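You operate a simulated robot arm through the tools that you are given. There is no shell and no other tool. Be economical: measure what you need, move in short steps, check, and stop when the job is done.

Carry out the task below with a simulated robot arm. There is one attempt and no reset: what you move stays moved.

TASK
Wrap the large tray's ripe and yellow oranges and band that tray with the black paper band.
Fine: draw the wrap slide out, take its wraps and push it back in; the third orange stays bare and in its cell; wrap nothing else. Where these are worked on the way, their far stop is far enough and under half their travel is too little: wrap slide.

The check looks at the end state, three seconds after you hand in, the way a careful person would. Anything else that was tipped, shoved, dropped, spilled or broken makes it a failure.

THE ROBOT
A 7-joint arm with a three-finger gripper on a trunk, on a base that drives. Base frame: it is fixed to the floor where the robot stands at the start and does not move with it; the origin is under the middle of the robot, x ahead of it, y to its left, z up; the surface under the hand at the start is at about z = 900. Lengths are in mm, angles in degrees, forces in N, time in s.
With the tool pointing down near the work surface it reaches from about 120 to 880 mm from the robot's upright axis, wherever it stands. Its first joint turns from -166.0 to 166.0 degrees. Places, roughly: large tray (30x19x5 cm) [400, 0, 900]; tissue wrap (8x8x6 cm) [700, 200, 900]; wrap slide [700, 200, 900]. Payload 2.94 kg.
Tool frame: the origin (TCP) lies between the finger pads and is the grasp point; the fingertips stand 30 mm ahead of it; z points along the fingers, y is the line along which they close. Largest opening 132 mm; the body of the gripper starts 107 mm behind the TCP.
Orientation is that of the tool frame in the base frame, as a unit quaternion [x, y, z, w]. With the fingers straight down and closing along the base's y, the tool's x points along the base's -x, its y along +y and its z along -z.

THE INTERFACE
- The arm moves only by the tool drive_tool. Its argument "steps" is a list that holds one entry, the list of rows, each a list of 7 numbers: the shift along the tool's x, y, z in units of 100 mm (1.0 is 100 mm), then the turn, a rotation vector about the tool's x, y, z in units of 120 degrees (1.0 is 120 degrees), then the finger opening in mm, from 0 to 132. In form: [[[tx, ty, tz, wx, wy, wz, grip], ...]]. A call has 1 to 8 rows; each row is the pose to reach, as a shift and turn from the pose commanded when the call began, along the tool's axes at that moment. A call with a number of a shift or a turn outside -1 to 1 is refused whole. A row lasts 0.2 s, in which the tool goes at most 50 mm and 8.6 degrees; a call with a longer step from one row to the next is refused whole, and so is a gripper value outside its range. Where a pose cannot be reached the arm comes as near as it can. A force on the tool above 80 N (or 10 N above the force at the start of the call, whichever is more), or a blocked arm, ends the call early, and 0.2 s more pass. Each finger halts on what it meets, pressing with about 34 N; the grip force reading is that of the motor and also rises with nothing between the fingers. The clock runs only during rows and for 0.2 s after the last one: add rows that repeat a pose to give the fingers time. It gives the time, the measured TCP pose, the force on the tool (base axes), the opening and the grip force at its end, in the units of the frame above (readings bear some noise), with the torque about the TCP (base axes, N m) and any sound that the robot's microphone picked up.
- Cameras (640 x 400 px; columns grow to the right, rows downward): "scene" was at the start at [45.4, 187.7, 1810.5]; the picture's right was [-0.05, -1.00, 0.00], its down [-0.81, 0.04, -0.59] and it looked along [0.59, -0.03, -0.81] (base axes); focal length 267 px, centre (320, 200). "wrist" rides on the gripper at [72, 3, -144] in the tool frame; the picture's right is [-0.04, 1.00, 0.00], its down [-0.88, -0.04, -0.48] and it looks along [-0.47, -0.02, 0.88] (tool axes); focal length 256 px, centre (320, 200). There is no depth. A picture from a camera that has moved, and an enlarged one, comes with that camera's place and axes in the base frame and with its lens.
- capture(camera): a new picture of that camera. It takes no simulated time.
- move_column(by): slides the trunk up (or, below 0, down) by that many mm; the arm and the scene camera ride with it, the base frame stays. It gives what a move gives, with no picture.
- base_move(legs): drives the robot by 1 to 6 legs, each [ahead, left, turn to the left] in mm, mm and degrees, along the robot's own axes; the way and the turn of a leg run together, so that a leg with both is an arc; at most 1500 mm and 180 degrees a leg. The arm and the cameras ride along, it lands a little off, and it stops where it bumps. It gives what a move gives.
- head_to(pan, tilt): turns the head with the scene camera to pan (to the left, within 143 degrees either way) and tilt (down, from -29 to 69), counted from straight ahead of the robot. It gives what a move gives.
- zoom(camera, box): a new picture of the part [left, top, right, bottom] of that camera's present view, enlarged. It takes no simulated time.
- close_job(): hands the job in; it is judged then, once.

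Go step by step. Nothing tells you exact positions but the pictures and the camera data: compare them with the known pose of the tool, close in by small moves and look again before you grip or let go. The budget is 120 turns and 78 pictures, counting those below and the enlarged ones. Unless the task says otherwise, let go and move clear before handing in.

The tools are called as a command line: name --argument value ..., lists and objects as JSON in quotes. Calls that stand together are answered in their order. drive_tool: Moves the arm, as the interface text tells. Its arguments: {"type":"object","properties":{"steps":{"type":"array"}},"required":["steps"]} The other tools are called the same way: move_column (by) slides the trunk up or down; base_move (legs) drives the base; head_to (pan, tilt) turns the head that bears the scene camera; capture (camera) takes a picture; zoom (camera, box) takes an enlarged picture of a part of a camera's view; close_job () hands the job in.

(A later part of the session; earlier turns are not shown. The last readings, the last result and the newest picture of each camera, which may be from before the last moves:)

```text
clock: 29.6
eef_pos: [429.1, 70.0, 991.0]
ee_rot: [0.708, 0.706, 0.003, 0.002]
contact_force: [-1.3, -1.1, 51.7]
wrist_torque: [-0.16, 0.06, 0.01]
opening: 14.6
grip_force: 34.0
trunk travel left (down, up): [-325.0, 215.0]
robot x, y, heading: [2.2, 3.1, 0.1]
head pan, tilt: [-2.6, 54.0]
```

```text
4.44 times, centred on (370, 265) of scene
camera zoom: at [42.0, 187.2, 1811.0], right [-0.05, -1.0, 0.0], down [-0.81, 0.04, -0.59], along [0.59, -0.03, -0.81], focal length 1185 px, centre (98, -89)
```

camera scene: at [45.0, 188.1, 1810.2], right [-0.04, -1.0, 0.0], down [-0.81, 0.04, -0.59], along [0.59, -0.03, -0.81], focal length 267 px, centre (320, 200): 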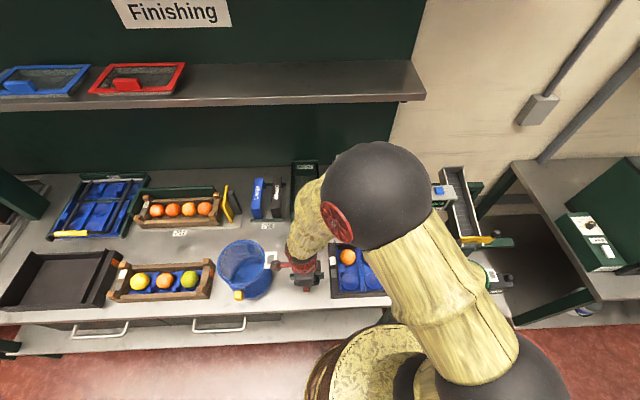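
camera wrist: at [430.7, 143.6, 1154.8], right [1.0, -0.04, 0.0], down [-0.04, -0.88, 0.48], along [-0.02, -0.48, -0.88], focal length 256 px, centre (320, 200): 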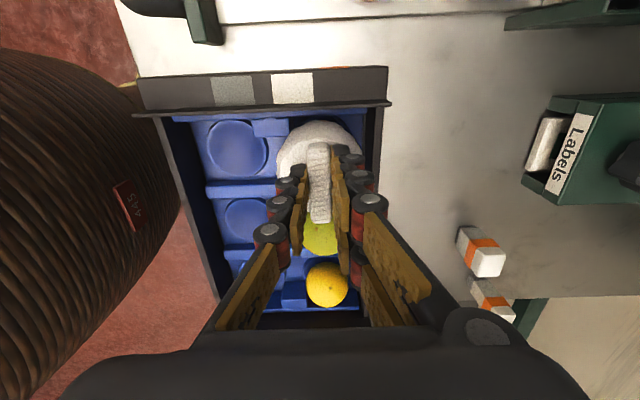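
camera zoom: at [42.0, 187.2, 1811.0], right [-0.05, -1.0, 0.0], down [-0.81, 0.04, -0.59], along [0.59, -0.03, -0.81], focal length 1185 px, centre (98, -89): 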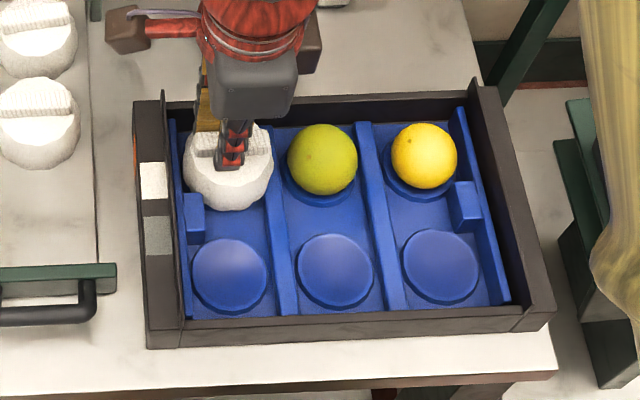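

The wrap has seated on the fruit (contact). I relieve the pressure, open and rise.

drive_tool --steps '[[[0, 0, -0.06, 0, 0, 0, 6], [0, 0, -0.06, 0, 0, 0, 30], [0, 0, -0.06, 0, 0, 0, 36], [0, 0, -0.06, 0, 0, 0, 36]]]'

drive_tool --steps '[[[0, 0, -0.2, 0, 0, 0, 36], [0, 0, -0.6, 0, 0, 0, 36], [0, 0, -1.0, 0, 0, 0, 36]]]'

capture --camera "wrist"

```text
clock: 30.6
eef_pos: [427.1, 69.9, 993.0]
ee_rot: [0.707, 0.707, -0.001, -0.001]
contact_force: [-1.1, -0.3, 3.0]
wrist_torque: [0.02, 0.03, 0.03]
opening: 37.0
grip_force: 0.2
trunk travel left (down, up): [-325.0, 215.0]
robot x, y, heading: [-0.9, 0.4, 0.2]
head pan, tilt: [-2.6, 54.0]
```

```text
clock: 31.4
eef_pos: [426.5, 68.6, 1093.3]
ee_rot: [0.707, 0.707, 0.0, 0.0]
contact_force: [0.1, 0.4, -0.2]
wrist_torque: [0.04, -0.03, 0.04]
opening: 36.0
grip_force: 0.1
trunk travel left (down, up): [-325.0, 215.0]
robot x, y, heading: [-1.0, -2.2, -0.0]
head pan, tilt: [-2.6, 54.0]
```

```text
41 pictures are left
camera wrist: at [429.8, 142.4, 1236.9], right [1.0, -0.04, 0.0], down [-0.04, -0.88, 0.48], along [-0.02, -0.48, -0.88], focal length 256 px, centre (320, 200)
```

wrist: 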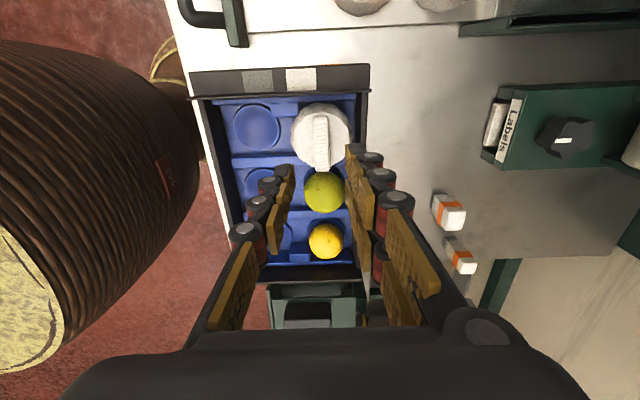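

The first wrap sits on the orange. Now to the second wrap, fin at about (480, 220), unrotated.

drive_tool --steps '[[[0.4, 0.13, 0, 0, 0, 0, 36], [0.76, 0.26, 0, 0, 0, 0, 36]]]'

drive_tool --steps '[[[0.4, 0.13, 0.1, 0, 0, 0, 36], [0.76, 0.27, 0.4, 0, 0, 0, 36], [0.76, 0.27, 0.6, 0, 0, 0, 40], [0.76, 0.27, 0.85, 0, 0, 0, 40], [0.76, 0.27, 0.85, 0, 0, 0, 40]]]'

zoom --camera "wrist" --box '[200, 80, 440, 260]'

```text
clock: 32.0
eef_pos: [451.4, 145.1, 1092.5]
ee_rot: [0.707, 0.707, 0.0, 0.0]
contact_force: [-0.4, -0.1, 0.0]
wrist_torque: [-0.04, 0.0, 0.01]
opening: 36.0
grip_force: 0.1
trunk travel left (down, up): [-325.0, 215.0]
robot x, y, heading: [-2.4, -0.1, -0.0]
head pan, tilt: [-2.6, 54.0]
```

```text
clock: 33.2
eef_pos: [480.0, 224.4, 1007.4]
ee_rot: [0.708, 0.707, 0.0, 0.0]
contact_force: [-0.1, 0.5, -0.4]
wrist_torque: [0.0, -0.04, 0.0]
opening: 39.7
grip_force: 0.0
trunk travel left (down, up): [-325.0, 215.0]
robot x, y, heading: [4.5, 1.0, -0.2]
head pan, tilt: [-2.6, 54.0]
```

```text
2.22 times, centred on (320, 170) of wrist
camera zoom: at [484.1, 296.5, 1152.3], right [1.0, -0.04, 0.0], down [-0.04, -0.88, 0.48], along [-0.02, -0.48, -0.88], focal length 569 px, centre (320, 267)
```

zoom: 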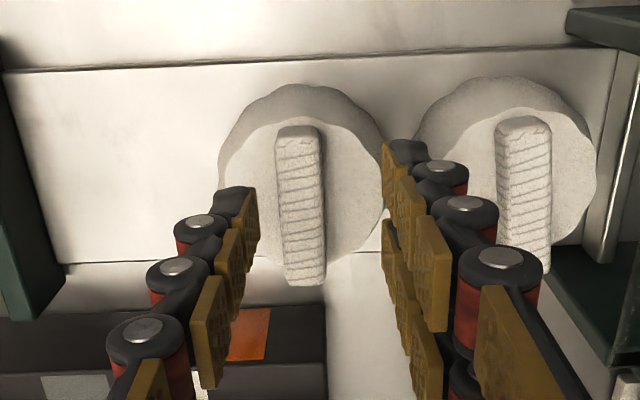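

drive_tool --steps '[[[-0.03, -0.06, 0.0, 0, 0, 0, 40], [-0.03, -0.06, 0.12, 0, 0, 0, 40], [-0.03, -0.06, 0.24, 0, 0, 0, 40]]]'

drive_tool --steps '[[[0, 0, 0, 0, 0, 0, 30], [0, 0, 0, 0, 0, 0, 16], [0, 0, 0, 0, 0, 0, 10], [0, 0, 0, 0, 0, 0, 6], [0, 0, 0, 0, 0, 0, 6]]]'

zoom --camera "wrist" --box '[200, 80, 440, 260]'

```text
clock: 34.0
eef_pos: [475.5, 221.1, 984.2]
ee_rot: [0.707, 0.707, 0.0, 0.0]
contact_force: [-0.8, 1.1, -0.2]
wrist_torque: [-0.02, 0.02, -0.01]
opening: 40.0
grip_force: 0.0
trunk travel left (down, up): [-325.0, 215.0]
robot x, y, heading: [0.5, 2.2, -0.1]
head pan, tilt: [-2.6, 54.0]
```

```text
clock: 35.2
eef_pos: [474.3, 220.7, 984.6]
ee_rot: [0.707, 0.707, 0.0, 0.0]
contact_force: [0.1, 0.0, -0.1]
wrist_torque: [-0.01, 0.0, 0.01]
opening: 14.5
grip_force: 34.0
trunk travel left (down, up): [-325.0, 215.0]
robot x, y, heading: [2.5, 0.1, 0.0]
head pan, tilt: [-2.6, 54.0]
```

```text
2.22 times, centred on (320, 170) of wrist
camera zoom: at [477.9, 293.9, 1127.8], right [1.0, -0.04, 0.0], down [-0.04, -0.88, 0.48], along [-0.02, -0.48, -0.88], focal length 569 px, centre (320, 267)
```

zoom: 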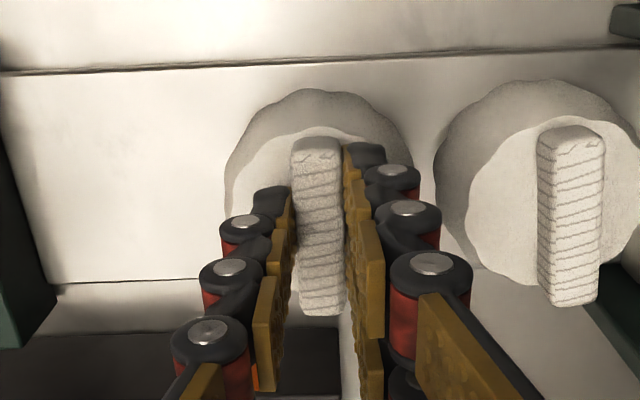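

The second wrap is gripped. I lift it and carry it high over the tray to the yellow orange at (427, −92).

drive_tool --steps '[[[0, 0, -0.3, 0, 0, 0, 6], [0, 0, -0.7, 0, 0, 0, 6], [0, 0, -1.0, 0, 0, 0, 6]]]'

drive_tool --steps '[[[-0.4, -0.2, -0.1, 0, 0, 0, 6], [-0.8, -0.4, -0.2, 0, 0, 0, 6], [-1.0, -0.46, -0.2, 0, 0, 0, 6]]]'

drive_tool --steps '[[[-0.4, 0, 0, 0, 0, 0, 6], [-0.8, 0, 0, 0, 0, 0, 6], [-1.0, 0, 0, 0, 0, 0, 6]]]'

drive_tool --steps '[[[-0.4, 0, 0, 0, 0, 0, 6], [-0.8, 0, 0, 0, 0, 0, 6], [-1.0, 0, 0, 0, 0, 0, 6], [-1.0, 0, 0, 0, 0, 0, 6]]]'

zoom --camera "scene" --box '[230, 180, 450, 310]'

capture --camera "wrist"

```text
clock: 36.0
eef_pos: [475.0, 218.6, 1083.3]
ee_rot: [0.707, 0.707, -0.001, -0.001]
contact_force: [0.0, -0.5, 0.6]
wrist_torque: [-0.01, -0.06, -0.03]
opening: 14.3
grip_force: 33.9
trunk travel left (down, up): [-325.0, 215.0]
robot x, y, heading: [0.4, -2.6, -0.0]
head pan, tilt: [-2.6, 54.0]
```

```text
clock: 36.8
eef_pos: [428.3, 118.0, 1103.0]
ee_rot: [0.707, 0.707, 0.0, 0.0]
contact_force: [-0.1, -0.3, 0.3]
wrist_torque: [-0.01, -0.01, 0.02]
opening: 14.8
grip_force: 34.3
trunk travel left (down, up): [-325.0, 215.0]
robot x, y, heading: [2.0, -0.6, 0.0]
head pan, tilt: [-2.6, 54.0]
```

```text
clock: 37.6
eef_pos: [428.2, 19.3, 1102.8]
ee_rot: [0.708, 0.707, 0.0, -0.001]
contact_force: [-0.4, 0.0, -0.7]
wrist_torque: [-0.03, 0.0, 0.0]
opening: 14.7
grip_force: 34.0
trunk travel left (down, up): [-325.0, 215.0]
robot x, y, heading: [-1.9, -0.6, -0.2]
head pan, tilt: [-2.6, 54.0]
```

```text
clock: 38.6
eef_pos: [428.8, -79.4, 1105.3]
ee_rot: [0.708, 0.706, 0.0, 0.0]
contact_force: [-0.3, -0.2, -0.6]
wrist_torque: [-0.02, -0.02, 0.0]
opening: 14.7
grip_force: 33.9
trunk travel left (down, up): [-325.0, 215.0]
robot x, y, heading: [0.3, -0.7, -0.2]
head pan, tilt: [-2.6, 54.0]
```

```text
2.91 times, centred on (340, 245) of scene
camera zoom: at [45.2, 187.6, 1810.5], right [-0.05, -1.0, 0.0], down [-0.81, 0.04, -0.59], along [0.59, -0.03, -0.81], focal length 776 px, centre (262, 69)
```

zoom: 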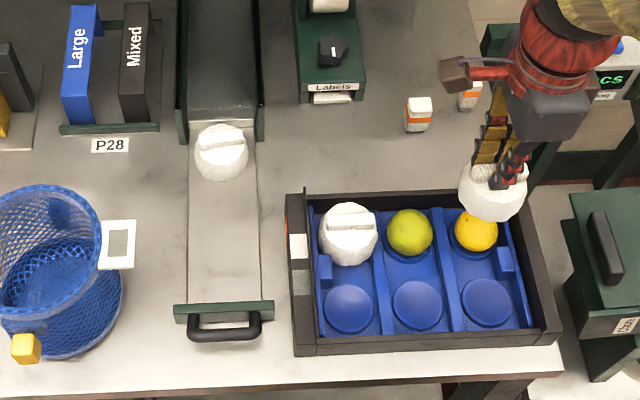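

```text
37 pictures are left
camera wrist: at [431.5, -7.2, 1247.7], right [1.0, -0.04, 0.0], down [-0.04, -0.88, 0.48], along [-0.02, -0.48, -0.88], focal length 256 px, centre (320, 200)
```

wrist: 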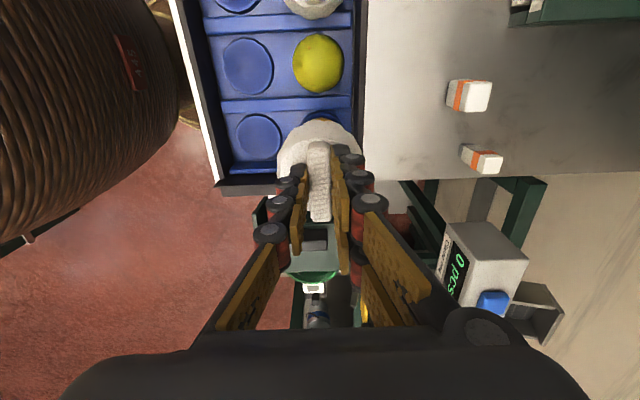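

drive_tool --steps '[[[-0.11, -0.02, 0.3, 0, 0, 0, 6], [-0.11, -0.02, 0.6, 0, 0, 0, 6], [-0.11, -0.02, 0.8, 0, 0, 0, 6], [-0.11, -0.02, 0.92, 0, 0, 0, 6]]]'

zoom --camera "scene" --box '[310, 220, 430, 310]'

```text
clock: 39.6
eef_pos: [428.3, -90.6, 1012.4]
ee_rot: [0.707, 0.707, 0.0, 0.0]
contact_force: [0.3, 0.3, 0.0]
wrist_torque: [0.02, 0.0, -0.02]
opening: 14.6
grip_force: 33.9
trunk travel left (down, up): [-325.0, 215.0]
robot x, y, heading: [-1.0, 2.8, 0.1]
head pan, tilt: [-2.6, 54.0]
```

```text
4.44 times, centred on (370, 265) of scene
camera zoom: at [45.5, 187.5, 1810.5], right [-0.05, -1.0, 0.0], down [-0.81, 0.04, -0.59], along [0.59, -0.03, -0.81], focal length 1185 px, centre (98, -89)
```

zoom: 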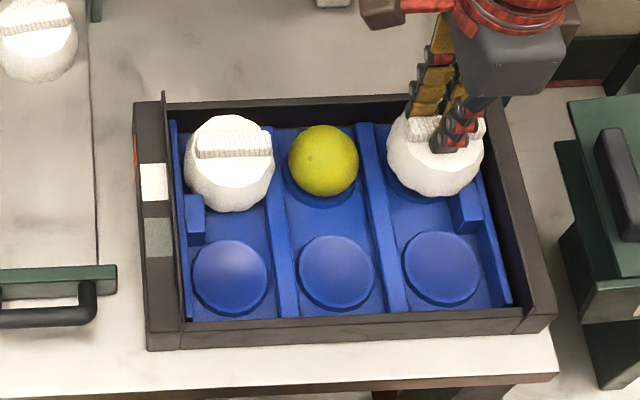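

The cap encloses the yellow orange; I lower until contact.

drive_tool --steps '[[[0, 0, 0.05, 0, 0, 0, 6], [0, 0, 0.1, 0, 0, 0, 6], [0, 0, 0.14, 0, 0, 0, 6]]]'

drive_tool --steps '[[[0, 0, 0.03, 0, 0, 0, 6], [0, 0, 0.05, 0, 0, 0, 6]]]'

```text
clock: 40.4
eef_pos: [433.4, -89.9, 1002.1]
ee_rot: [0.706, 0.708, 0.002, 0.005]
contact_force: [21.8, 7.5, 36.9]
wrist_torque: [-0.16, 0.22, 0.08]
opening: 15.4
grip_force: 34.3
trunk travel left (down, up): [-325.0, 215.0]
robot x, y, heading: [2.9, -2.2, 0.3]
head pan, tilt: [-2.6, 54.0]
```

```text
clock: 41.0
eef_pos: [432.1, -91.0, 996.8]
ee_rot: [0.707, 0.707, 0.003, 0.006]
contact_force: [26.3, 8.0, 56.9]
wrist_torque: [-0.92, 0.78, 0.29]
opening: 16.6
grip_force: 34.1
trunk travel left (down, up): [-325.0, 215.0]
robot x, y, heading: [-1.0, -2.1, -0.3]
head pan, tilt: [-2.6, 54.0]
```

Some sideways force appeared; I look before going on.

zoom --camera "scene" --box '[370, 230, 430, 290]'

zoom --camera "wrist" --box '[220, 60, 420, 240]'

```text
6.67 times, centred on (400, 260) of scene
camera zoom: at [45.3, 189.4, 1810.6], right [-0.05, -1.0, 0.0], down [-0.81, 0.04, -0.59], along [0.59, -0.03, -0.81], focal length 1777 px, centre (-213, -200)
```

zoom: 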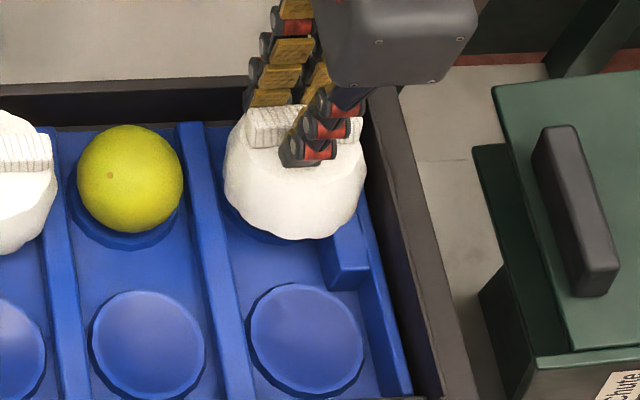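

```text
2.22 times, centred on (320, 150) of wrist
camera zoom: at [433.8, -17.8, 1141.5], right [1.0, -0.04, 0.01], down [-0.04, -0.88, 0.48], along [-0.01, -0.48, -0.88], focal length 569 px, centre (320, 311)
```

zoom: 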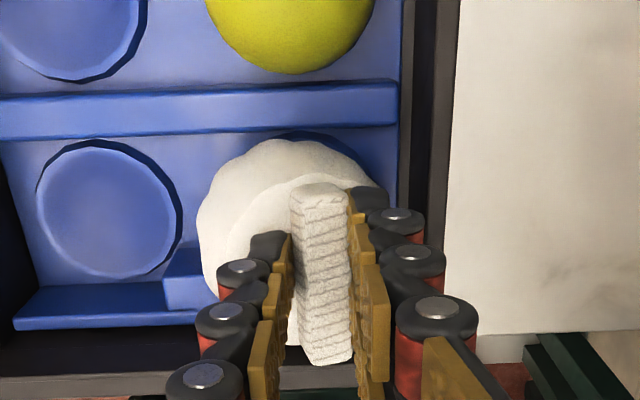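

drive_tool --steps '[[[0, 0, -0.1, 0, 0, 0, 6], [0, 0, -0.2, 0, 0, 0, 6], [0, 0, -0.2, 0, 0, 0, 6]]]'

zoom --camera "wrist" --box '[220, 60, 420, 240]'

```text
clock: 41.8
eef_pos: [423.5, -89.6, 1013.2]
ee_rot: [0.707, 0.708, -0.001, -0.003]
contact_force: [1.8, 0.2, -0.6]
wrist_torque: [-0.04, -0.01, 0.0]
opening: 14.6
grip_force: 34.4
trunk travel left (down, up): [-325.0, 215.0]
robot x, y, heading: [-3.3, 0.2, 0.1]
head pan, tilt: [-2.6, 54.0]
```

```text
2.22 times, centred on (320, 150) of wrist
camera zoom: at [428.5, -17.8, 1156.6], right [1.0, -0.04, 0.0], down [-0.04, -0.88, 0.47], along [-0.02, -0.47, -0.88], focal length 569 px, centre (320, 311)
```

zoom: 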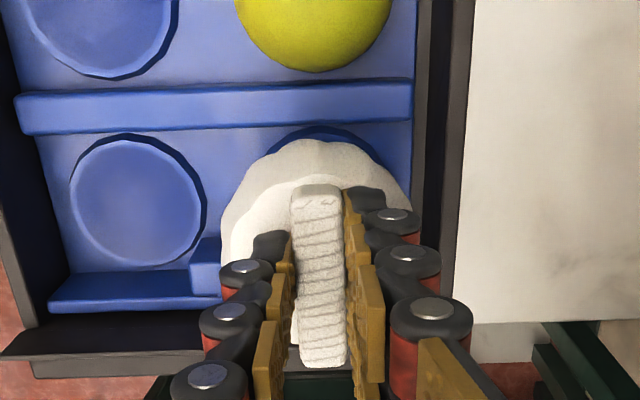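

The wrap sat ~5 mm short in x relative to the cup (centre ≈ (429, −91)). I shift +5 mm in x and lower again.

drive_tool --steps '[[[-0.005, 0.045, 0, 0, 0, 0, 6], [-0.005, 0.045, 0.05, 0, 0, 0, 6], [-0.005, 0.045, 0.1, 0, 0, 0, 6]]]'

drive_tool --steps '[[[0, 0, 0.03, 0, 0, 0, 6], [0, 0, 0.05, 0, 0, 0, 6]]]'

```text
clock: 42.6
eef_pos: [430.9, -90.9, 1002.9]
ee_rot: [0.707, 0.707, -0.001, 0.0]
contact_force: [0.2, 0.0, -0.3]
wrist_torque: [0.01, 0.01, 0.0]
opening: 14.4
grip_force: 33.9
trunk travel left (down, up): [-325.0, 215.0]
robot x, y, heading: [-3.4, -1.1, -0.1]
head pan, tilt: [-2.6, 54.0]
```

```text
clock: 43.2
eef_pos: [431.8, -90.2, 998.9]
ee_rot: [0.707, 0.707, 0.0, 0.0]
contact_force: [-0.1, 0.5, 0.6]
wrist_torque: [0.02, 0.03, -0.01]
opening: 14.4
grip_force: 34.2
trunk travel left (down, up): [-325.0, 215.0]
robot x, y, heading: [-0.3, -1.9, 0.0]
head pan, tilt: [-2.6, 54.0]
```

No contact now; continuing down.

drive_tool --steps '[[[0, 0, 0.03, 0, 0, 0, 6], [0, 0, 0.05, 0, 0, 0, 6]]]'

drive_tool --steps '[[[0, 0, 0.03, 0, 0, 0, 6]]]'

zoom --camera "scene" --box '[310, 220, 430, 310]'

```text
clock: 43.8
eef_pos: [431.3, -90.8, 992.9]
ee_rot: [0.707, 0.708, 0.001, 0.0]
contact_force: [-0.5, -0.2, -0.6]
wrist_torque: [-0.01, 0.01, 0.0]
opening: 14.5
grip_force: 34.1
trunk travel left (down, up): [-325.0, 215.0]
robot x, y, heading: [-2.5, 3.9, 0.2]
head pan, tilt: [-2.6, 54.0]
```

```text
clock: 44.2
eef_pos: [431.7, -91.3, 990.8]
ee_rot: [0.707, 0.707, 0.0, 0.0]
contact_force: [0.4, 0.6, -0.4]
wrist_torque: [0.0, 0.01, -0.01]
opening: 14.5
grip_force: 33.5
trunk travel left (down, up): [-325.0, 215.0]
robot x, y, heading: [0.3, 1.3, -0.3]
head pan, tilt: [-2.6, 54.0]
```

```text
4.44 times, centred on (370, 265) of scene
camera zoom: at [45.3, 187.6, 1810.5], right [-0.05, -1.0, 0.0], down [-0.81, 0.04, -0.59], along [0.59, -0.03, -0.81], focal length 1185 px, centre (98, -89)
```

zoom: 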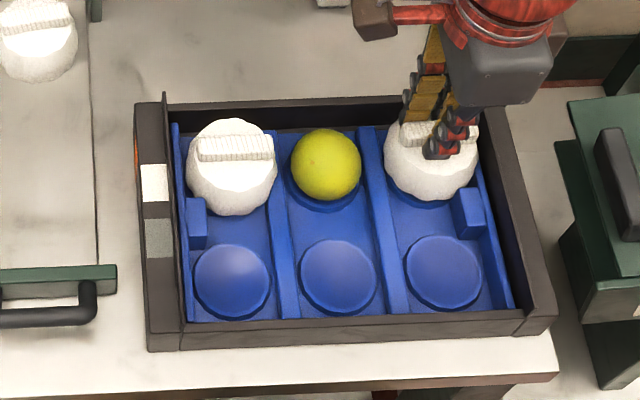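

drive_tool --steps '[[[0, 0, 0.03, 0, 0, 0, 6], [0, 0, 0.05, 0, 0, 0, 6]]]'

drive_tool --steps '[[[0, 0, 0.02, 0, 0, 0, 6], [0, 0, 0.03, 0, 0, 0, 6]]]'

```text
clock: 44.8
eef_pos: [431.9, -90.1, 988.4]
ee_rot: [0.707, 0.708, 0.001, 0.002]
contact_force: [-1.3, 3.8, 33.6]
wrist_torque: [0.22, 0.19, -0.03]
opening: 14.6
grip_force: 34.2
trunk travel left (down, up): [-325.0, 215.0]
robot x, y, heading: [-1.5, -3.7, -0.2]
head pan, tilt: [-2.6, 54.0]
```

```text
clock: 45.4
eef_pos: [431.9, -91.8, 986.4]
ee_rot: [0.707, 0.707, 0.002, 0.003]
contact_force: [0.4, 4.3, 68.8]
wrist_torque: [0.21, 0.35, -0.02]
opening: 14.3
grip_force: 34.2
trunk travel left (down, up): [-325.0, 215.0]
robot x, y, heading: [-0.8, -4.0, 0.2]
head pan, tilt: [-2.6, 54.0]
```

Purely vertical contact: seated. Relieve, open, rise, and look.

drive_tool --steps '[[[0, 0, -0.05, 0, 0, 0, 6], [0, 0, -0.05, 0, 0, 0, 30], [0, 0, -0.05, 0, 0, 0, 36], [0, 0, -0.05, 0, 0, 0, 36]]]'

drive_tool --steps '[[[0, 0, -0.2, 0, 0, 0, 36], [0, 0, -0.6, 0, 0, 0, 36], [0, 0, -1.0, 0, 0, 0, 36]]]'

drive_tool --steps '[[[0.4, 0, -0.3, 0, 0, 0, 36], [0.8, 0, -0.5, 0, 0, 0, 36], [0.8, 0, -0.5, 0, 0, 0, 36]]]'

capture --camera "wrist"

zoom --camera "scene" --box '[310, 220, 430, 310]'

```text
clock: 46.4
eef_pos: [429.5, -90.5, 985.8]
ee_rot: [0.707, 0.708, -0.001, -0.001]
contact_force: [-0.1, -0.2, 8.4]
wrist_torque: [-0.05, -0.06, -0.02]
opening: 38.0
grip_force: 0.0
trunk travel left (down, up): [-325.0, 215.0]
robot x, y, heading: [2.1, 0.1, -0.2]
head pan, tilt: [-2.6, 54.0]
```

```text
clock: 47.2
eef_pos: [430.0, -90.7, 1086.9]
ee_rot: [0.707, 0.707, 0.0, -0.001]
contact_force: [-0.2, 0.4, -0.6]
wrist_torque: [-0.07, -0.03, 0.03]
opening: 36.1
grip_force: 0.1
trunk travel left (down, up): [-325.0, 215.0]
robot x, y, heading: [0.3, 1.7, -0.0]
head pan, tilt: [-2.6, 54.0]
```

```text
clock: 48.0
eef_pos: [431.1, -10.8, 1136.2]
ee_rot: [0.707, 0.707, 0.0, 0.0]
contact_force: [0.2, -0.3, -0.1]
wrist_torque: [0.03, 0.02, -0.02]
opening: 35.8
grip_force: 0.0
trunk travel left (down, up): [-325.0, 215.0]
robot x, y, heading: [-0.7, -4.3, -0.1]
head pan, tilt: [-2.6, 54.0]
```

```text
31 pictures are left
camera wrist: at [433.8, 61.7, 1280.3], right [1.0, -0.04, 0.0], down [-0.04, -0.88, 0.48], along [-0.02, -0.48, -0.88], focal length 256 px, centre (320, 200)
```

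wrist: 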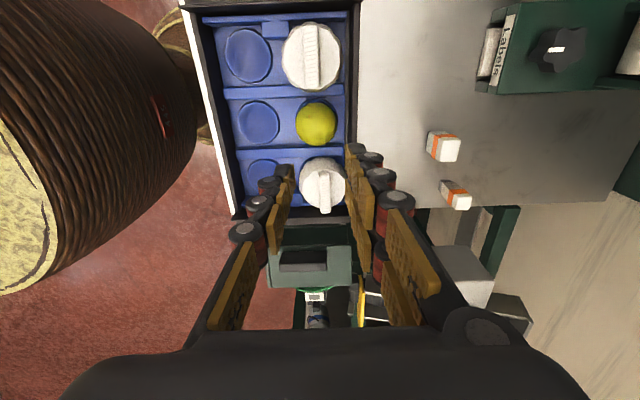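

```text
4.44 times, centred on (370, 265) of scene
camera zoom: at [45.5, 187.4, 1810.5], right [-0.05, -1.0, 0.0], down [-0.81, 0.04, -0.59], along [0.59, -0.03, -0.81], focal length 1185 px, centre (98, -89)
```

zoom: 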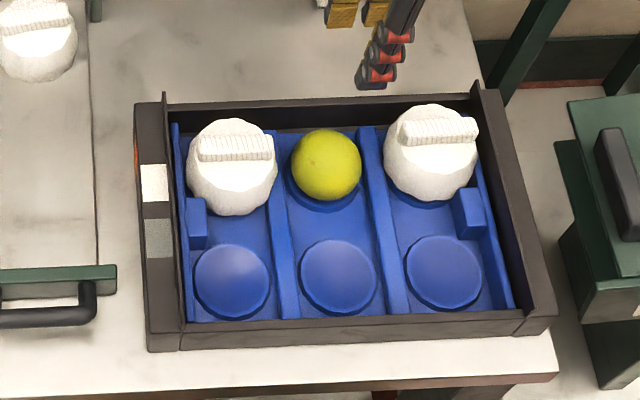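

Both wraps are on, but the orange's wrap seems ~5–8 mm off-centre toward −x and sits higher than the other. I look closer.

zoom --camera "wrist" --box '[220, 0, 370, 220]'

```text
1.82 times, centred on (295, 110) of wrist
camera zoom: at [433.8, 61.7, 1280.3], right [1.0, -0.04, 0.0], down [-0.04, -0.88, 0.48], along [-0.02, -0.48, -0.88], focal length 465 px, centre (366, 364)
```

zoom: 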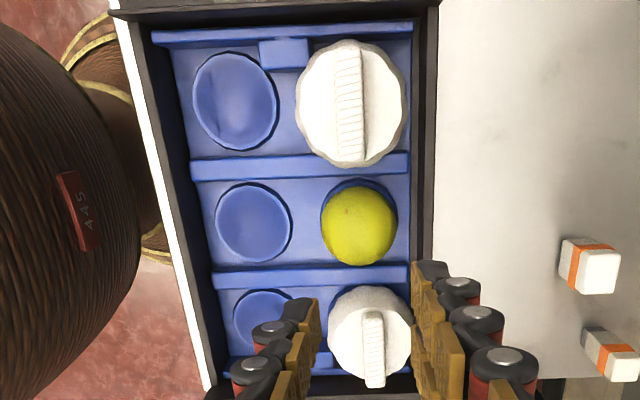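

Both wraps sit down over their fruits and the green one is bare. Now I push the slide back: over to its handle at about (314, 218).

drive_tool --steps '[[[0.4, -0.2, 0, 0, 0, 0, 30], [0.8, -0.4, 0, 0, 0, 0, 25]]]'

drive_tool --steps '[[[0.4, -0.2, 0, 0, 0, 0, 20], [0.8, -0.4, 0.1, 0, 0, 0, 20]]]'

drive_tool --steps '[[[0.4, -0.2, 0.2, 0, 0, 0, 20], [0.68, -0.37, 0.6, 0, 0, 0, 20], [0.68, -0.37, 0.9, 0, 0, 0, 20], [0.68, -0.37, 0.9, 0, 0, 0, 20]]]'

capture --camera "wrist"

```text
clock: 48.6
eef_pos: [392.5, 67.3, 1138.1]
ee_rot: [0.707, 0.707, 0.001, 0.0]
contact_force: [-0.5, 0.2, -0.5]
wrist_torque: [0.01, -0.01, -0.02]
opening: 25.1
grip_force: 0.1
trunk travel left (down, up): [-325.0, 215.0]
robot x, y, heading: [0.4, 2.1, -0.0]
head pan, tilt: [-2.6, 54.0]
```

```text
clock: 49.2
eef_pos: [351.5, 149.4, 1127.2]
ee_rot: [0.707, 0.707, 0.0, 0.0]
contact_force: [-0.1, 1.1, -0.3]
wrist_torque: [-0.02, -0.02, -0.05]
opening: 20.2
grip_force: 0.1
trunk travel left (down, up): [-325.0, 215.0]
robot x, y, heading: [0.9, 1.8, -0.2]
head pan, tilt: [-2.6, 54.0]
```

```text
refused: row 2 steps farther than a row can; nothing moved
```

```text
28 pictures are left
camera wrist: at [355.1, 222.1, 1271.4], right [1.0, -0.04, 0.0], down [-0.04, -0.88, 0.48], along [-0.02, -0.48, -0.88], focal length 256 px, centre (320, 200)
```

wrist: 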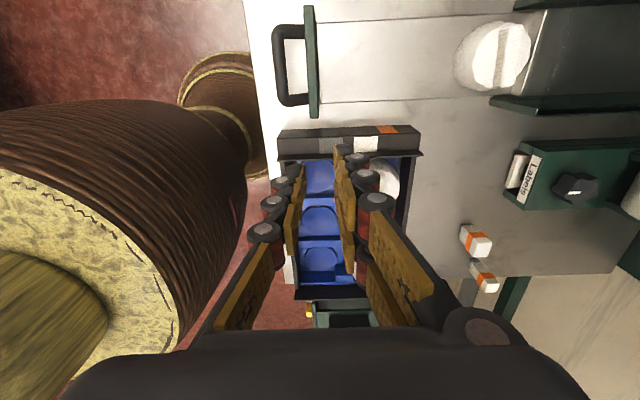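

drive_tool --steps '[[[0.35, -0.2, 0.2, 0, 0, 0, 20], [0.68, -0.38, 0.4, 0, 0, 0, 20], [0.68, -0.38, 0.8, 0, 0, 0, 20], [0.68, -0.38, 1.0, 0, 0, 0, 20], [0.68, -0.38, 1.0, 0, 0, 0, 20]]]'

zoom --camera "wrist" --box '[220, 60, 420, 240]'

```text
clock: 50.4
eef_pos: [317.0, 214.7, 1029.3]
ee_rot: [0.707, 0.707, 0.0, -0.001]
contact_force: [0.4, 1.0, -0.2]
wrist_torque: [-0.01, -0.01, 0.04]
opening: 20.2
grip_force: 0.1
trunk travel left (down, up): [-325.0, 215.0]
robot x, y, heading: [0.2, -0.4, -0.0]
head pan, tilt: [-2.6, 54.0]
```

```text
2.22 times, centred on (320, 150) of wrist
camera zoom: at [318.7, 288.0, 1173.1], right [1.0, -0.04, 0.0], down [-0.04, -0.88, 0.48], along [-0.02, -0.47, -0.88], focal length 569 px, centre (320, 311)
```

zoom: 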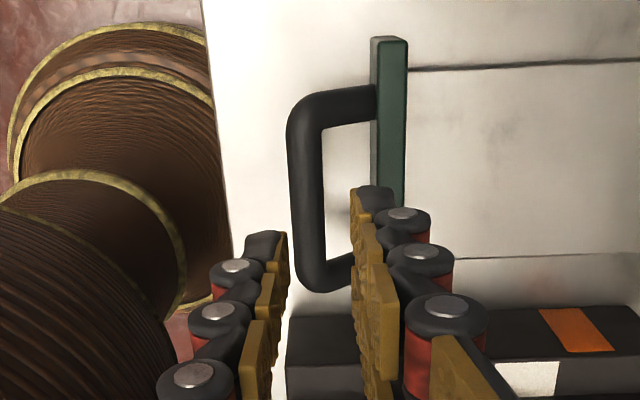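

drive_tool --steps '[[[0.04, -0.04, 0.2, 0, 0, 0, 20], [0.04, -0.04, 0.4, 0, 0, 0, 20], [0.04, -0.04, 0.6, 0, 0, 0, 20], [0.04, -0.04, 0.75, 0, 0, 0, 20], [0.04, -0.04, 0.83, 0, 0, 0, 20]]]'

drive_tool --steps '[[[0, 0, 0, 0, 0, 0, 8], [0, 0, 0, 0, 0, 0, 4], [0, 0, 0, 0, 0, 0, 2], [0, 0, 0, 0, 0, 0, 2]]]'

```text
clock: 51.6
eef_pos: [310.6, 220.2, 943.0]
ee_rot: [0.707, 0.707, 0.0, -0.001]
contact_force: [-0.2, -0.3, -0.3]
wrist_torque: [-0.01, -0.02, 0.01]
opening: 20.1
grip_force: 0.0
trunk travel left (down, up): [-325.0, 215.0]
robot x, y, heading: [-1.3, 0.6, -0.1]
head pan, tilt: [-2.6, 54.0]
```

```text
clock: 52.6
eef_pos: [310.1, 219.9, 943.0]
ee_rot: [0.708, 0.707, -0.001, 0.0]
contact_force: [1.9, 0.9, -2.1]
wrist_torque: [0.22, -0.05, 0.34]
opening: 12.6
grip_force: 37.1
trunk travel left (down, up): [-325.0, 215.0]
robot x, y, heading: [-2.5, 0.7, 0.1]
head pan, tilt: [-2.6, 54.0]
```

Handle gripped again; I push the slide back in.

drive_tool --steps '[[[0, 0.2, 0, 0, 0, 0, 2], [0, 0.4, 0, 0, 0, 0, 2], [0, 0.6, 0, 0, 0, 0, 2], [0, 0.8, 0, 0, 0, 0, 2], [0, 1.0, 0, 0, 0, 0, 2]]]'

drive_tool --steps '[[[0, 0.2, 0, 0, 0, 0, 2], [0, 0.4, 0, 0, 0, 0, 2], [0, 0.6, 0, 0, 0, 0, 2], [0, 0.8, 0, 0, 0, 0, 2], [0, 1.0, 0, 0, 0, 0, 2]]]'

drive_tool --steps '[[[0, 0.1, 0, 0, 0, 0, 2], [0, 0.18, 0, 0, 0, 0, 2], [0, 0.24, 0, 0, 0, 0, 2], [0, 0.28, 0, 0, 0, 0, 2], [0, 0.31, 0, 0, 0, 0, 2]]]'

capture --camera "wrist"

```text
clock: 53.8
eef_pos: [409.8, 220.4, 943.8]
ee_rot: [0.707, 0.707, -0.001, -0.001]
contact_force: [1.7, -1.7, -10.0]
wrist_torque: [0.21, 0.14, 0.6]
opening: 12.4
grip_force: 37.7
trunk travel left (down, up): [-325.0, 215.0]
robot x, y, heading: [-0.7, 0.5, -0.0]
head pan, tilt: [-2.6, 54.0]
```

```text
clock: 55.0
eef_pos: [511.0, 219.9, 943.0]
ee_rot: [0.708, 0.707, 0.0, 0.0]
contact_force: [1.3, -5.6, -12.3]
wrist_torque: [0.19, 0.13, 0.59]
opening: 12.6
grip_force: 37.6
trunk travel left (down, up): [-325.0, 215.0]
robot x, y, heading: [0.5, -2.6, -0.0]
head pan, tilt: [-2.6, 54.0]
```

```text
clock: 56.2
eef_pos: [540.6, 220.3, 943.5]
ee_rot: [0.707, 0.707, -0.001, -0.001]
contact_force: [-3.2, -4.6, -17.3]
wrist_torque: [0.61, -0.14, 0.45]
opening: 12.5
grip_force: 37.9
trunk travel left (down, up): [-325.0, 215.0]
robot x, y, heading: [0.2, -0.2, -0.2]
head pan, tilt: [-2.6, 54.0]
```

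```text
26 pictures are left
camera wrist: at [543.5, 293.4, 1087.4], right [1.0, -0.04, 0.0], down [-0.04, -0.88, 0.48], along [-0.02, -0.48, -0.88], focal length 256 px, centre (320, 200)
```

wrist: 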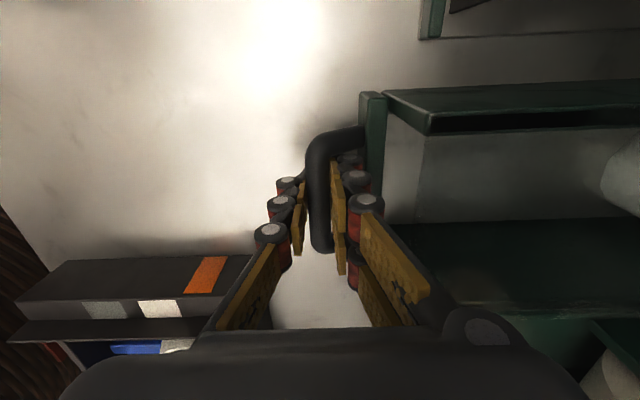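

drive_tool --steps '[[[0, 0.02, 0, 0, 0, 0, 2], [0, 0.04, 0, 0, 0, 0, 2]]]'

```text
clock: 56.8
eef_pos: [539.5, 220.4, 943.5]
ee_rot: [0.707, 0.707, -0.002, -0.001]
contact_force: [-28.0, -0.3, -10.4]
wrist_torque: [0.56, -0.19, 0.3]
opening: 12.5
grip_force: 37.3
trunk travel left (down, up): [-325.0, 215.0]
robot x, y, heading: [0.5, -2.7, 0.0]
head pan, tilt: [-2.6, 54.0]
```

The slide is home at its stop. I release, rise, turn the hand back to close along y, and go over the black band near (700, 334).

drive_tool --steps '[[[0, -0.03, 0, 0, 0, 0, 14], [0, -0.03, 0, 0, 0, 0, 20], [0, -0.03, 0, 0, 0, 0, 20]]]'

drive_tool --steps '[[[0, 0, -0.2, 0, 0, 0, 20], [0, 0, -0.6, 0, 0, 0, 20], [0, 0, -1.0, 0, 0, 0, 20]]]'

drive_tool --steps '[[[0.2, 0.2, -0.3, 0, 0, -0.07, 30], [0.4, 0.3, -0.6, 0, 0, -0.14, 40], [0.6, 0.4, -0.8, 0, 0, -0.21, 50], [0.8, 0.5, -0.8, 0, 0, -0.28, 60], [0.9, 0.6, -0.8, 0, 0, -0.35, 70], [1.0, 0.6, -0.8, 0, 0, -0.42, 80]]]'

drive_tool --steps '[[[0, 0, 0, 0, 0, -0.07, 80], [0, 0, 0, 0, 0, -0.14, 80], [0, 0, 0, 0, 0, -0.21, 80], [0, 0, 0, 0, 0, -0.28, 80], [0, 0, 0, 0, 0, -0.33, 80], [0, 0, 0, 0, 0, -0.33, 80]]]'

capture --camera "wrist"

```text
clock: 57.6
eef_pos: [543.3, 220.3, 945.2]
ee_rot: [0.707, 0.707, 0.002, 0.0]
contact_force: [-3.1, -0.1, 2.9]
wrist_torque: [0.0, -0.12, -0.03]
opening: 21.0
grip_force: 0.0
trunk travel left (down, up): [-325.0, 215.0]
robot x, y, heading: [0.7, -1.8, 0.1]
head pan, tilt: [-2.6, 54.0]
```

```text
clock: 58.4
eef_pos: [541.5, 220.8, 1045.3]
ee_rot: [0.707, 0.707, 0.0, -0.001]
contact_force: [-0.3, -0.3, -0.8]
wrist_torque: [0.0, -0.03, 0.01]
opening: 19.9
grip_force: 0.0
trunk travel left (down, up): [-325.0, 215.0]
robot x, y, heading: [3.8, -1.4, -0.1]
head pan, tilt: [-2.6, 54.0]
```

```text
clock: 59.8
eef_pos: [601.8, 321.3, 1125.0]
ee_rot: [0.337, 0.941, -0.001, 0.0]
contact_force: [0.1, -0.8, 0.2]
wrist_torque: [0.01, 0.01, -0.01]
opening: 80.2
grip_force: 0.0
trunk travel left (down, up): [-325.0, 215.0]
robot x, y, heading: [-0.2, -0.2, -0.1]
head pan, tilt: [-2.6, 54.0]
```

```text
clock: 61.2
eef_pos: [600.7, 321.4, 1124.5]
ee_rot: [-0.001, 1.0, 0.0, 0.0]
contact_force: [0.5, 0.1, -0.4]
wrist_torque: [-0.01, 0.0, -0.02]
opening: 80.1
grip_force: 0.1
trunk travel left (down, up): [-325.0, 215.0]
robot x, y, heading: [-0.5, -0.0, 0.1]
head pan, tilt: [-2.6, 54.0]
```

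```text
25 pictures are left
camera wrist: at [529.0, 324.7, 1267.8], right [0.04, 1.0, 0.0], down [0.88, -0.04, 0.48], along [0.47, -0.02, -0.88], focal length 256 px, centre (320, 200)
```

wrist: 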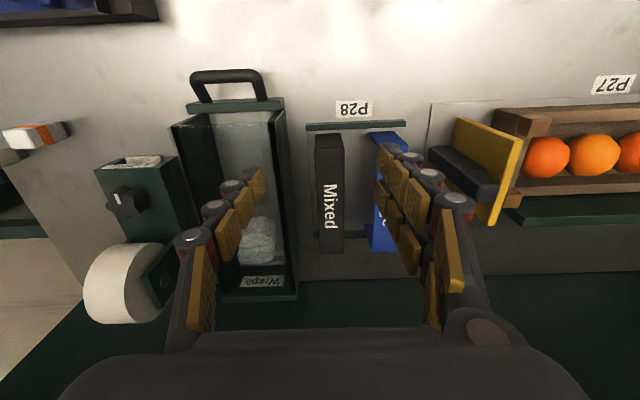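

drive_tool --steps '[[[-0.4, 0.05, 0.1, 0, 0, 0, 80], [-0.8, 0.1, 0.2, 0, 0, 0, 80], [-1.0, 0.13, 0.5, 0, 0, 0, 80], [-1.0, 0.13, 0.6, 0, 0, 0, 80]]]'

capture --camera "wrist"

zoom --camera "scene" --box '[220, 120, 360, 240]'

```text
clock: 62.2
eef_pos: [696.5, 333.5, 1047.0]
ee_rot: [-0.001, 1.0, -0.006, -0.012]
contact_force: [1.8, -1.2, 5.6]
wrist_torque: [0.25, 0.2, -0.03]
opening: 80.3
grip_force: 0.0
trunk travel left (down, up): [-325.0, 215.0]
robot x, y, heading: [-2.1, -0.6, -0.1]
head pan, tilt: [-2.6, 54.0]
```

```text
24 pictures are left
camera wrist: at [626.4, 338.5, 1193.9], right [0.04, 1.0, -0.01], down [0.89, -0.03, 0.46], along [0.46, -0.03, -0.89], focal length 256 px, centre (320, 200)
```

wrist: 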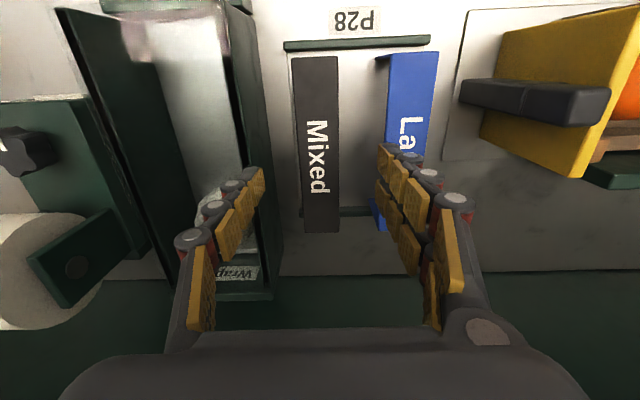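

```text
3.33 times, centred on (290, 180) of scene
camera zoom: at [49.2, 191.2, 1809.0], right [-0.05, -1.0, 0.0], down [-0.81, 0.04, -0.59], along [0.59, -0.03, -0.81], focal length 889 px, centre (420, 267)
```

zoom: 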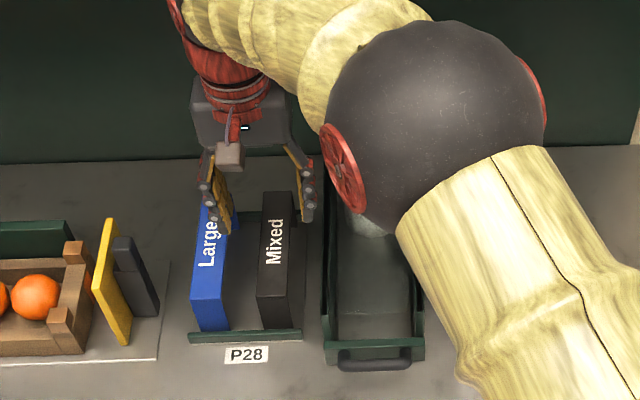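

The band runs x≈619–780 at y≈331, top z≈972. The reported height differs from the command, so I check the pose while narrowing the fingers to 60.

drive_tool --steps '[[[0, -0.02, 0, 0, 0, 0, 70], [0, -0.02, 0, 0, 0, 0, 60], [0, -0.02, 0, 0, 0, 0, 60]]]'

```text
clock: 63.0
eef_pos: [695.2, 331.9, 1049.1]
ee_rot: [0.0, 1.0, -0.007, -0.011]
contact_force: [-0.7, 0.4, -0.1]
wrist_torque: [0.03, 0.03, -0.01]
opening: 59.9
grip_force: 0.0
trunk travel left (down, up): [-325.0, 215.0]
robot x, y, heading: [0.0, -0.2, 0.1]
head pan, tilt: [-2.6, 54.0]
```

drive_tool --steps '[[[0, 0, 0.3, 0, 0, 0, 60], [0, 0, 0.5, 0, 0, 0, 60], [0, 0, 0.5, 0, 0, 0, 60]]]'

capture --camera "wrist"

```text
clock: 63.8
eef_pos: [702.0, 330.6, 1016.1]
ee_rot: [0.001, 1.0, 0.001, 0.001]
contact_force: [0.3, -0.2, 0.4]
wrist_torque: [-0.01, 0.03, 0.0]
opening: 60.1
grip_force: 0.1
trunk travel left (down, up): [-325.0, 215.0]
robot x, y, heading: [3.5, -0.2, 0.1]
head pan, tilt: [-2.6, 54.0]
```

```text
22 pictures are left
camera wrist: at [630.2, 333.6, 1159.3], right [0.04, 1.0, 0.0], down [0.88, -0.04, 0.48], along [0.48, -0.02, -0.88], focal length 256 px, centre (320, 200)
```

wrist: 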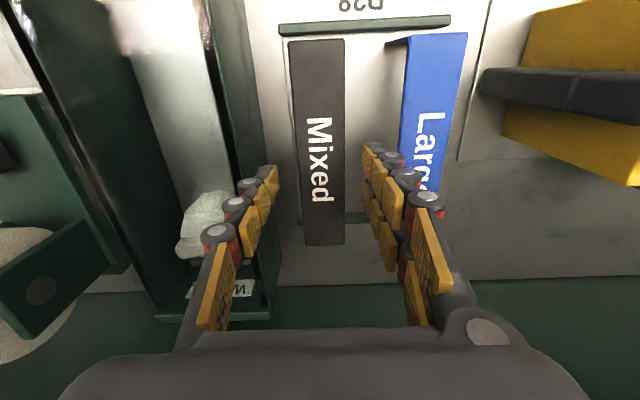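

Well placed over the band. Down to the strip's edges and grip.

drive_tool --steps '[[[0.02, 0.01, 0.2, 0, 0, 0, 60], [0.02, 0.01, 0.35, 0, 0, 0, 60], [0.02, 0.01, 0.44, 0, 0, 0, 60], [0.02, 0.01, 0.44, 0, 0, 0, 60]]]'

drive_tool --steps '[[[0, 0, 0, 0, 0, 0, 48], [0, 0, 0, 0, 0, 0, 36], [0, 0, 0, 0, 0, 0, 28], [0, 0, 0, 0, 0, 0, 28], [0, 0, 0, 0, 0, 0, 28]]]'

capture --camera "wrist"

```text
clock: 64.8
eef_pos: [698.9, 332.6, 970.0]
ee_rot: [0.0, 1.0, 0.0, 0.0]
contact_force: [0.3, 0.8, -0.5]
wrist_torque: [0.01, -0.02, 0.02]
opening: 60.1
grip_force: 0.2
trunk travel left (down, up): [-325.0, 215.0]
robot x, y, heading: [1.4, -0.8, 0.1]
head pan, tilt: [-2.6, 54.0]
```

```text
clock: 66.0
eef_pos: [699.3, 332.7, 970.2]
ee_rot: [-0.001, 1.0, 0.0, 0.0]
contact_force: [-0.6, -0.7, 0.8]
wrist_torque: [0.01, -0.05, 0.01]
opening: 33.2
grip_force: 33.9
trunk travel left (down, up): [-325.0, 215.0]
robot x, y, heading: [-1.7, 1.1, -0.3]
head pan, tilt: [-2.6, 54.0]
```

```text
21 pictures are left
camera wrist: at [627.1, 336.6, 1114.2], right [0.04, 1.0, 0.0], down [0.88, -0.04, 0.48], along [0.47, -0.02, -0.88], focal length 256 px, centre (320, 200)
```

wrist: 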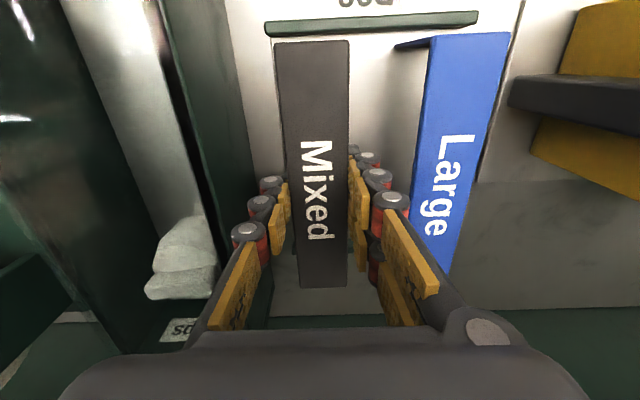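

The band is gripped. I lift it straight out and carry it, high, to above the middle of the tray (≈(388, −10)).

drive_tool --steps '[[[0, 0, -0.1, 0, 0, 0, 28], [0, 0, -0.25, 0, 0, 0, 28], [0, 0, -0.5, 0, 0, 0, 28], [0, 0, -0.65, 0, 0, 0, 28]]]'

drive_tool --steps '[[[0.2, -0.1, -0.1, 0, 0, 0, 28], [0.45, -0.35, -0.25, 0, 0, 0, 28], [0.7, -0.65, -0.45, 0, 0, 0, 28], [0.9, -0.9, -0.45, 0, 0, 0, 28]]]'

drive_tool --steps '[[[0.3, -0.3, 0, 0, 0, 0, 28], [0.6, -0.6, 0, 0, 0, 0, 28], [0.9, -0.9, 0, 0, 0, 0, 28]]]'

drive_tool --steps '[[[0.3, -0.3, 0, 0, 0, 0, 28], [0.6, -0.6, 0, 0, 0, 0, 28], [0.9, -0.9, 0, 0, 0, 0, 28]]]'

drive_tool --steps '[[[0.2, -0.3, 0, 0, 0, 0, 28], [0.4, -0.6, 0, 0, 0, 0, 28], [0.42, -0.71, 0, 0, 0, 0, 28], [0.42, -0.71, 0, 0, 0, 0, 28]]]'

capture --camera "wrist"

capture --camera "scene"

```text
clock: 67.0
eef_pos: [700.4, 334.0, 1035.2]
ee_rot: [0.0, 1.0, 0.0, 0.0]
contact_force: [-1.2, 0.9, -0.3]
wrist_torque: [0.01, -0.02, -0.02]
opening: 32.8
grip_force: 33.9
trunk travel left (down, up): [-325.0, 215.0]
robot x, y, heading: [1.3, -5.4, 0.0]
head pan, tilt: [-2.6, 54.0]
```

```text
clock: 68.0
eef_pos: [608.3, 242.8, 1079.2]
ee_rot: [0.0, 1.0, 0.0, 0.001]
contact_force: [-0.6, -0.4, 0.2]
wrist_torque: [0.01, -0.02, 0.0]
opening: 33.1
grip_force: 34.2
trunk travel left (down, up): [-325.0, 215.0]
robot x, y, heading: [3.1, 0.9, -0.1]
head pan, tilt: [-2.6, 54.0]
```

```text
clock: 68.8
eef_pos: [520.0, 152.6, 1079.9]
ee_rot: [0.0, 1.0, 0.0, 0.0]
contact_force: [0.2, -0.6, -0.2]
wrist_torque: [0.02, 0.02, 0.02]
opening: 32.8
grip_force: 34.1
trunk travel left (down, up): [-325.0, 215.0]
robot x, y, heading: [-2.0, -0.4, 0.1]
head pan, tilt: [-2.6, 54.0]
```

```text
clock: 69.6
eef_pos: [428.2, 62.3, 1080.9]
ee_rot: [-0.001, 1.0, -0.001, 0.0]
contact_force: [-0.8, -0.1, 0.5]
wrist_torque: [0.01, 0.02, 0.01]
opening: 33.1
grip_force: 34.0
trunk travel left (down, up): [-325.0, 215.0]
robot x, y, heading: [2.3, 0.7, 0.0]
head pan, tilt: [-2.6, 54.0]
```

```text
clock: 70.6
eef_pos: [388.0, -10.0, 1080.9]
ee_rot: [0.0, 1.0, 0.0, 0.0]
contact_force: [-0.6, -0.1, 0.8]
wrist_torque: [-0.01, 0.0, 0.02]
opening: 32.7
grip_force: 34.4
trunk travel left (down, up): [-325.0, 215.0]
robot x, y, heading: [1.4, -1.5, -0.0]
head pan, tilt: [-2.6, 54.0]
```

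```text
20 pictures are left
camera wrist: at [314.8, -6.8, 1224.9], right [0.04, 1.0, 0.0], down [0.88, -0.04, 0.48], along [0.48, -0.02, -0.88], focal length 256 px, centre (320, 200)
```

wrist: 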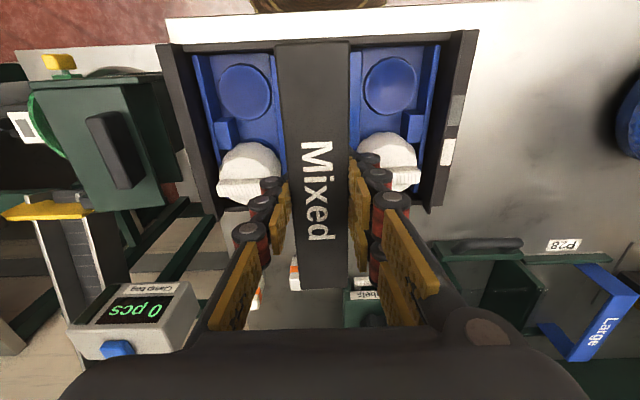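

```text
19 pictures are left
camera scene: at [45.1, 187.6, 1810.5], right [-0.05, -1.0, 0.0], down [-0.81, 0.04, -0.59], along [0.59, -0.03, -0.81], focal length 267 px, centre (320, 200)
```

scene: 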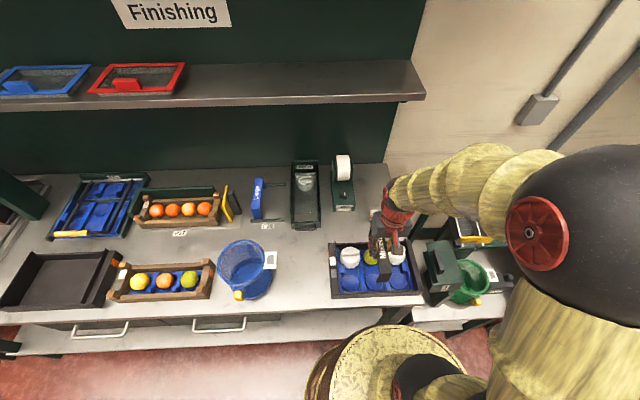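

zoom --camera "wrist" --box '[180, 20, 480, 220]'

zoom --camera "scene" --box '[320, 210, 440, 310]'

```text
2.00 times, centred on (330, 120) of wrist
camera zoom: at [314.8, -6.8, 1224.9], right [0.04, 1.0, 0.0], down [0.88, -0.04, 0.48], along [0.48, -0.02, -0.88], focal length 512 px, centre (300, 360)
```

zoom: 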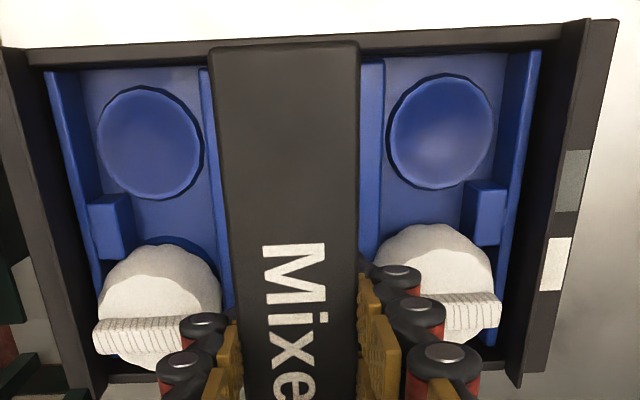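

```text
4.00 times, centred on (380, 260) of scene
camera zoom: at [45.1, 187.6, 1810.5], right [-0.05, -1.0, 0.0], down [-0.81, 0.04, -0.59], along [0.59, -0.03, -0.81], focal length 1066 px, centre (80, -40)
```

zoom: 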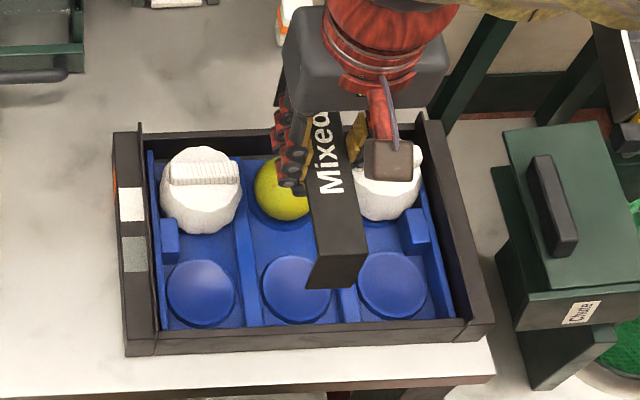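

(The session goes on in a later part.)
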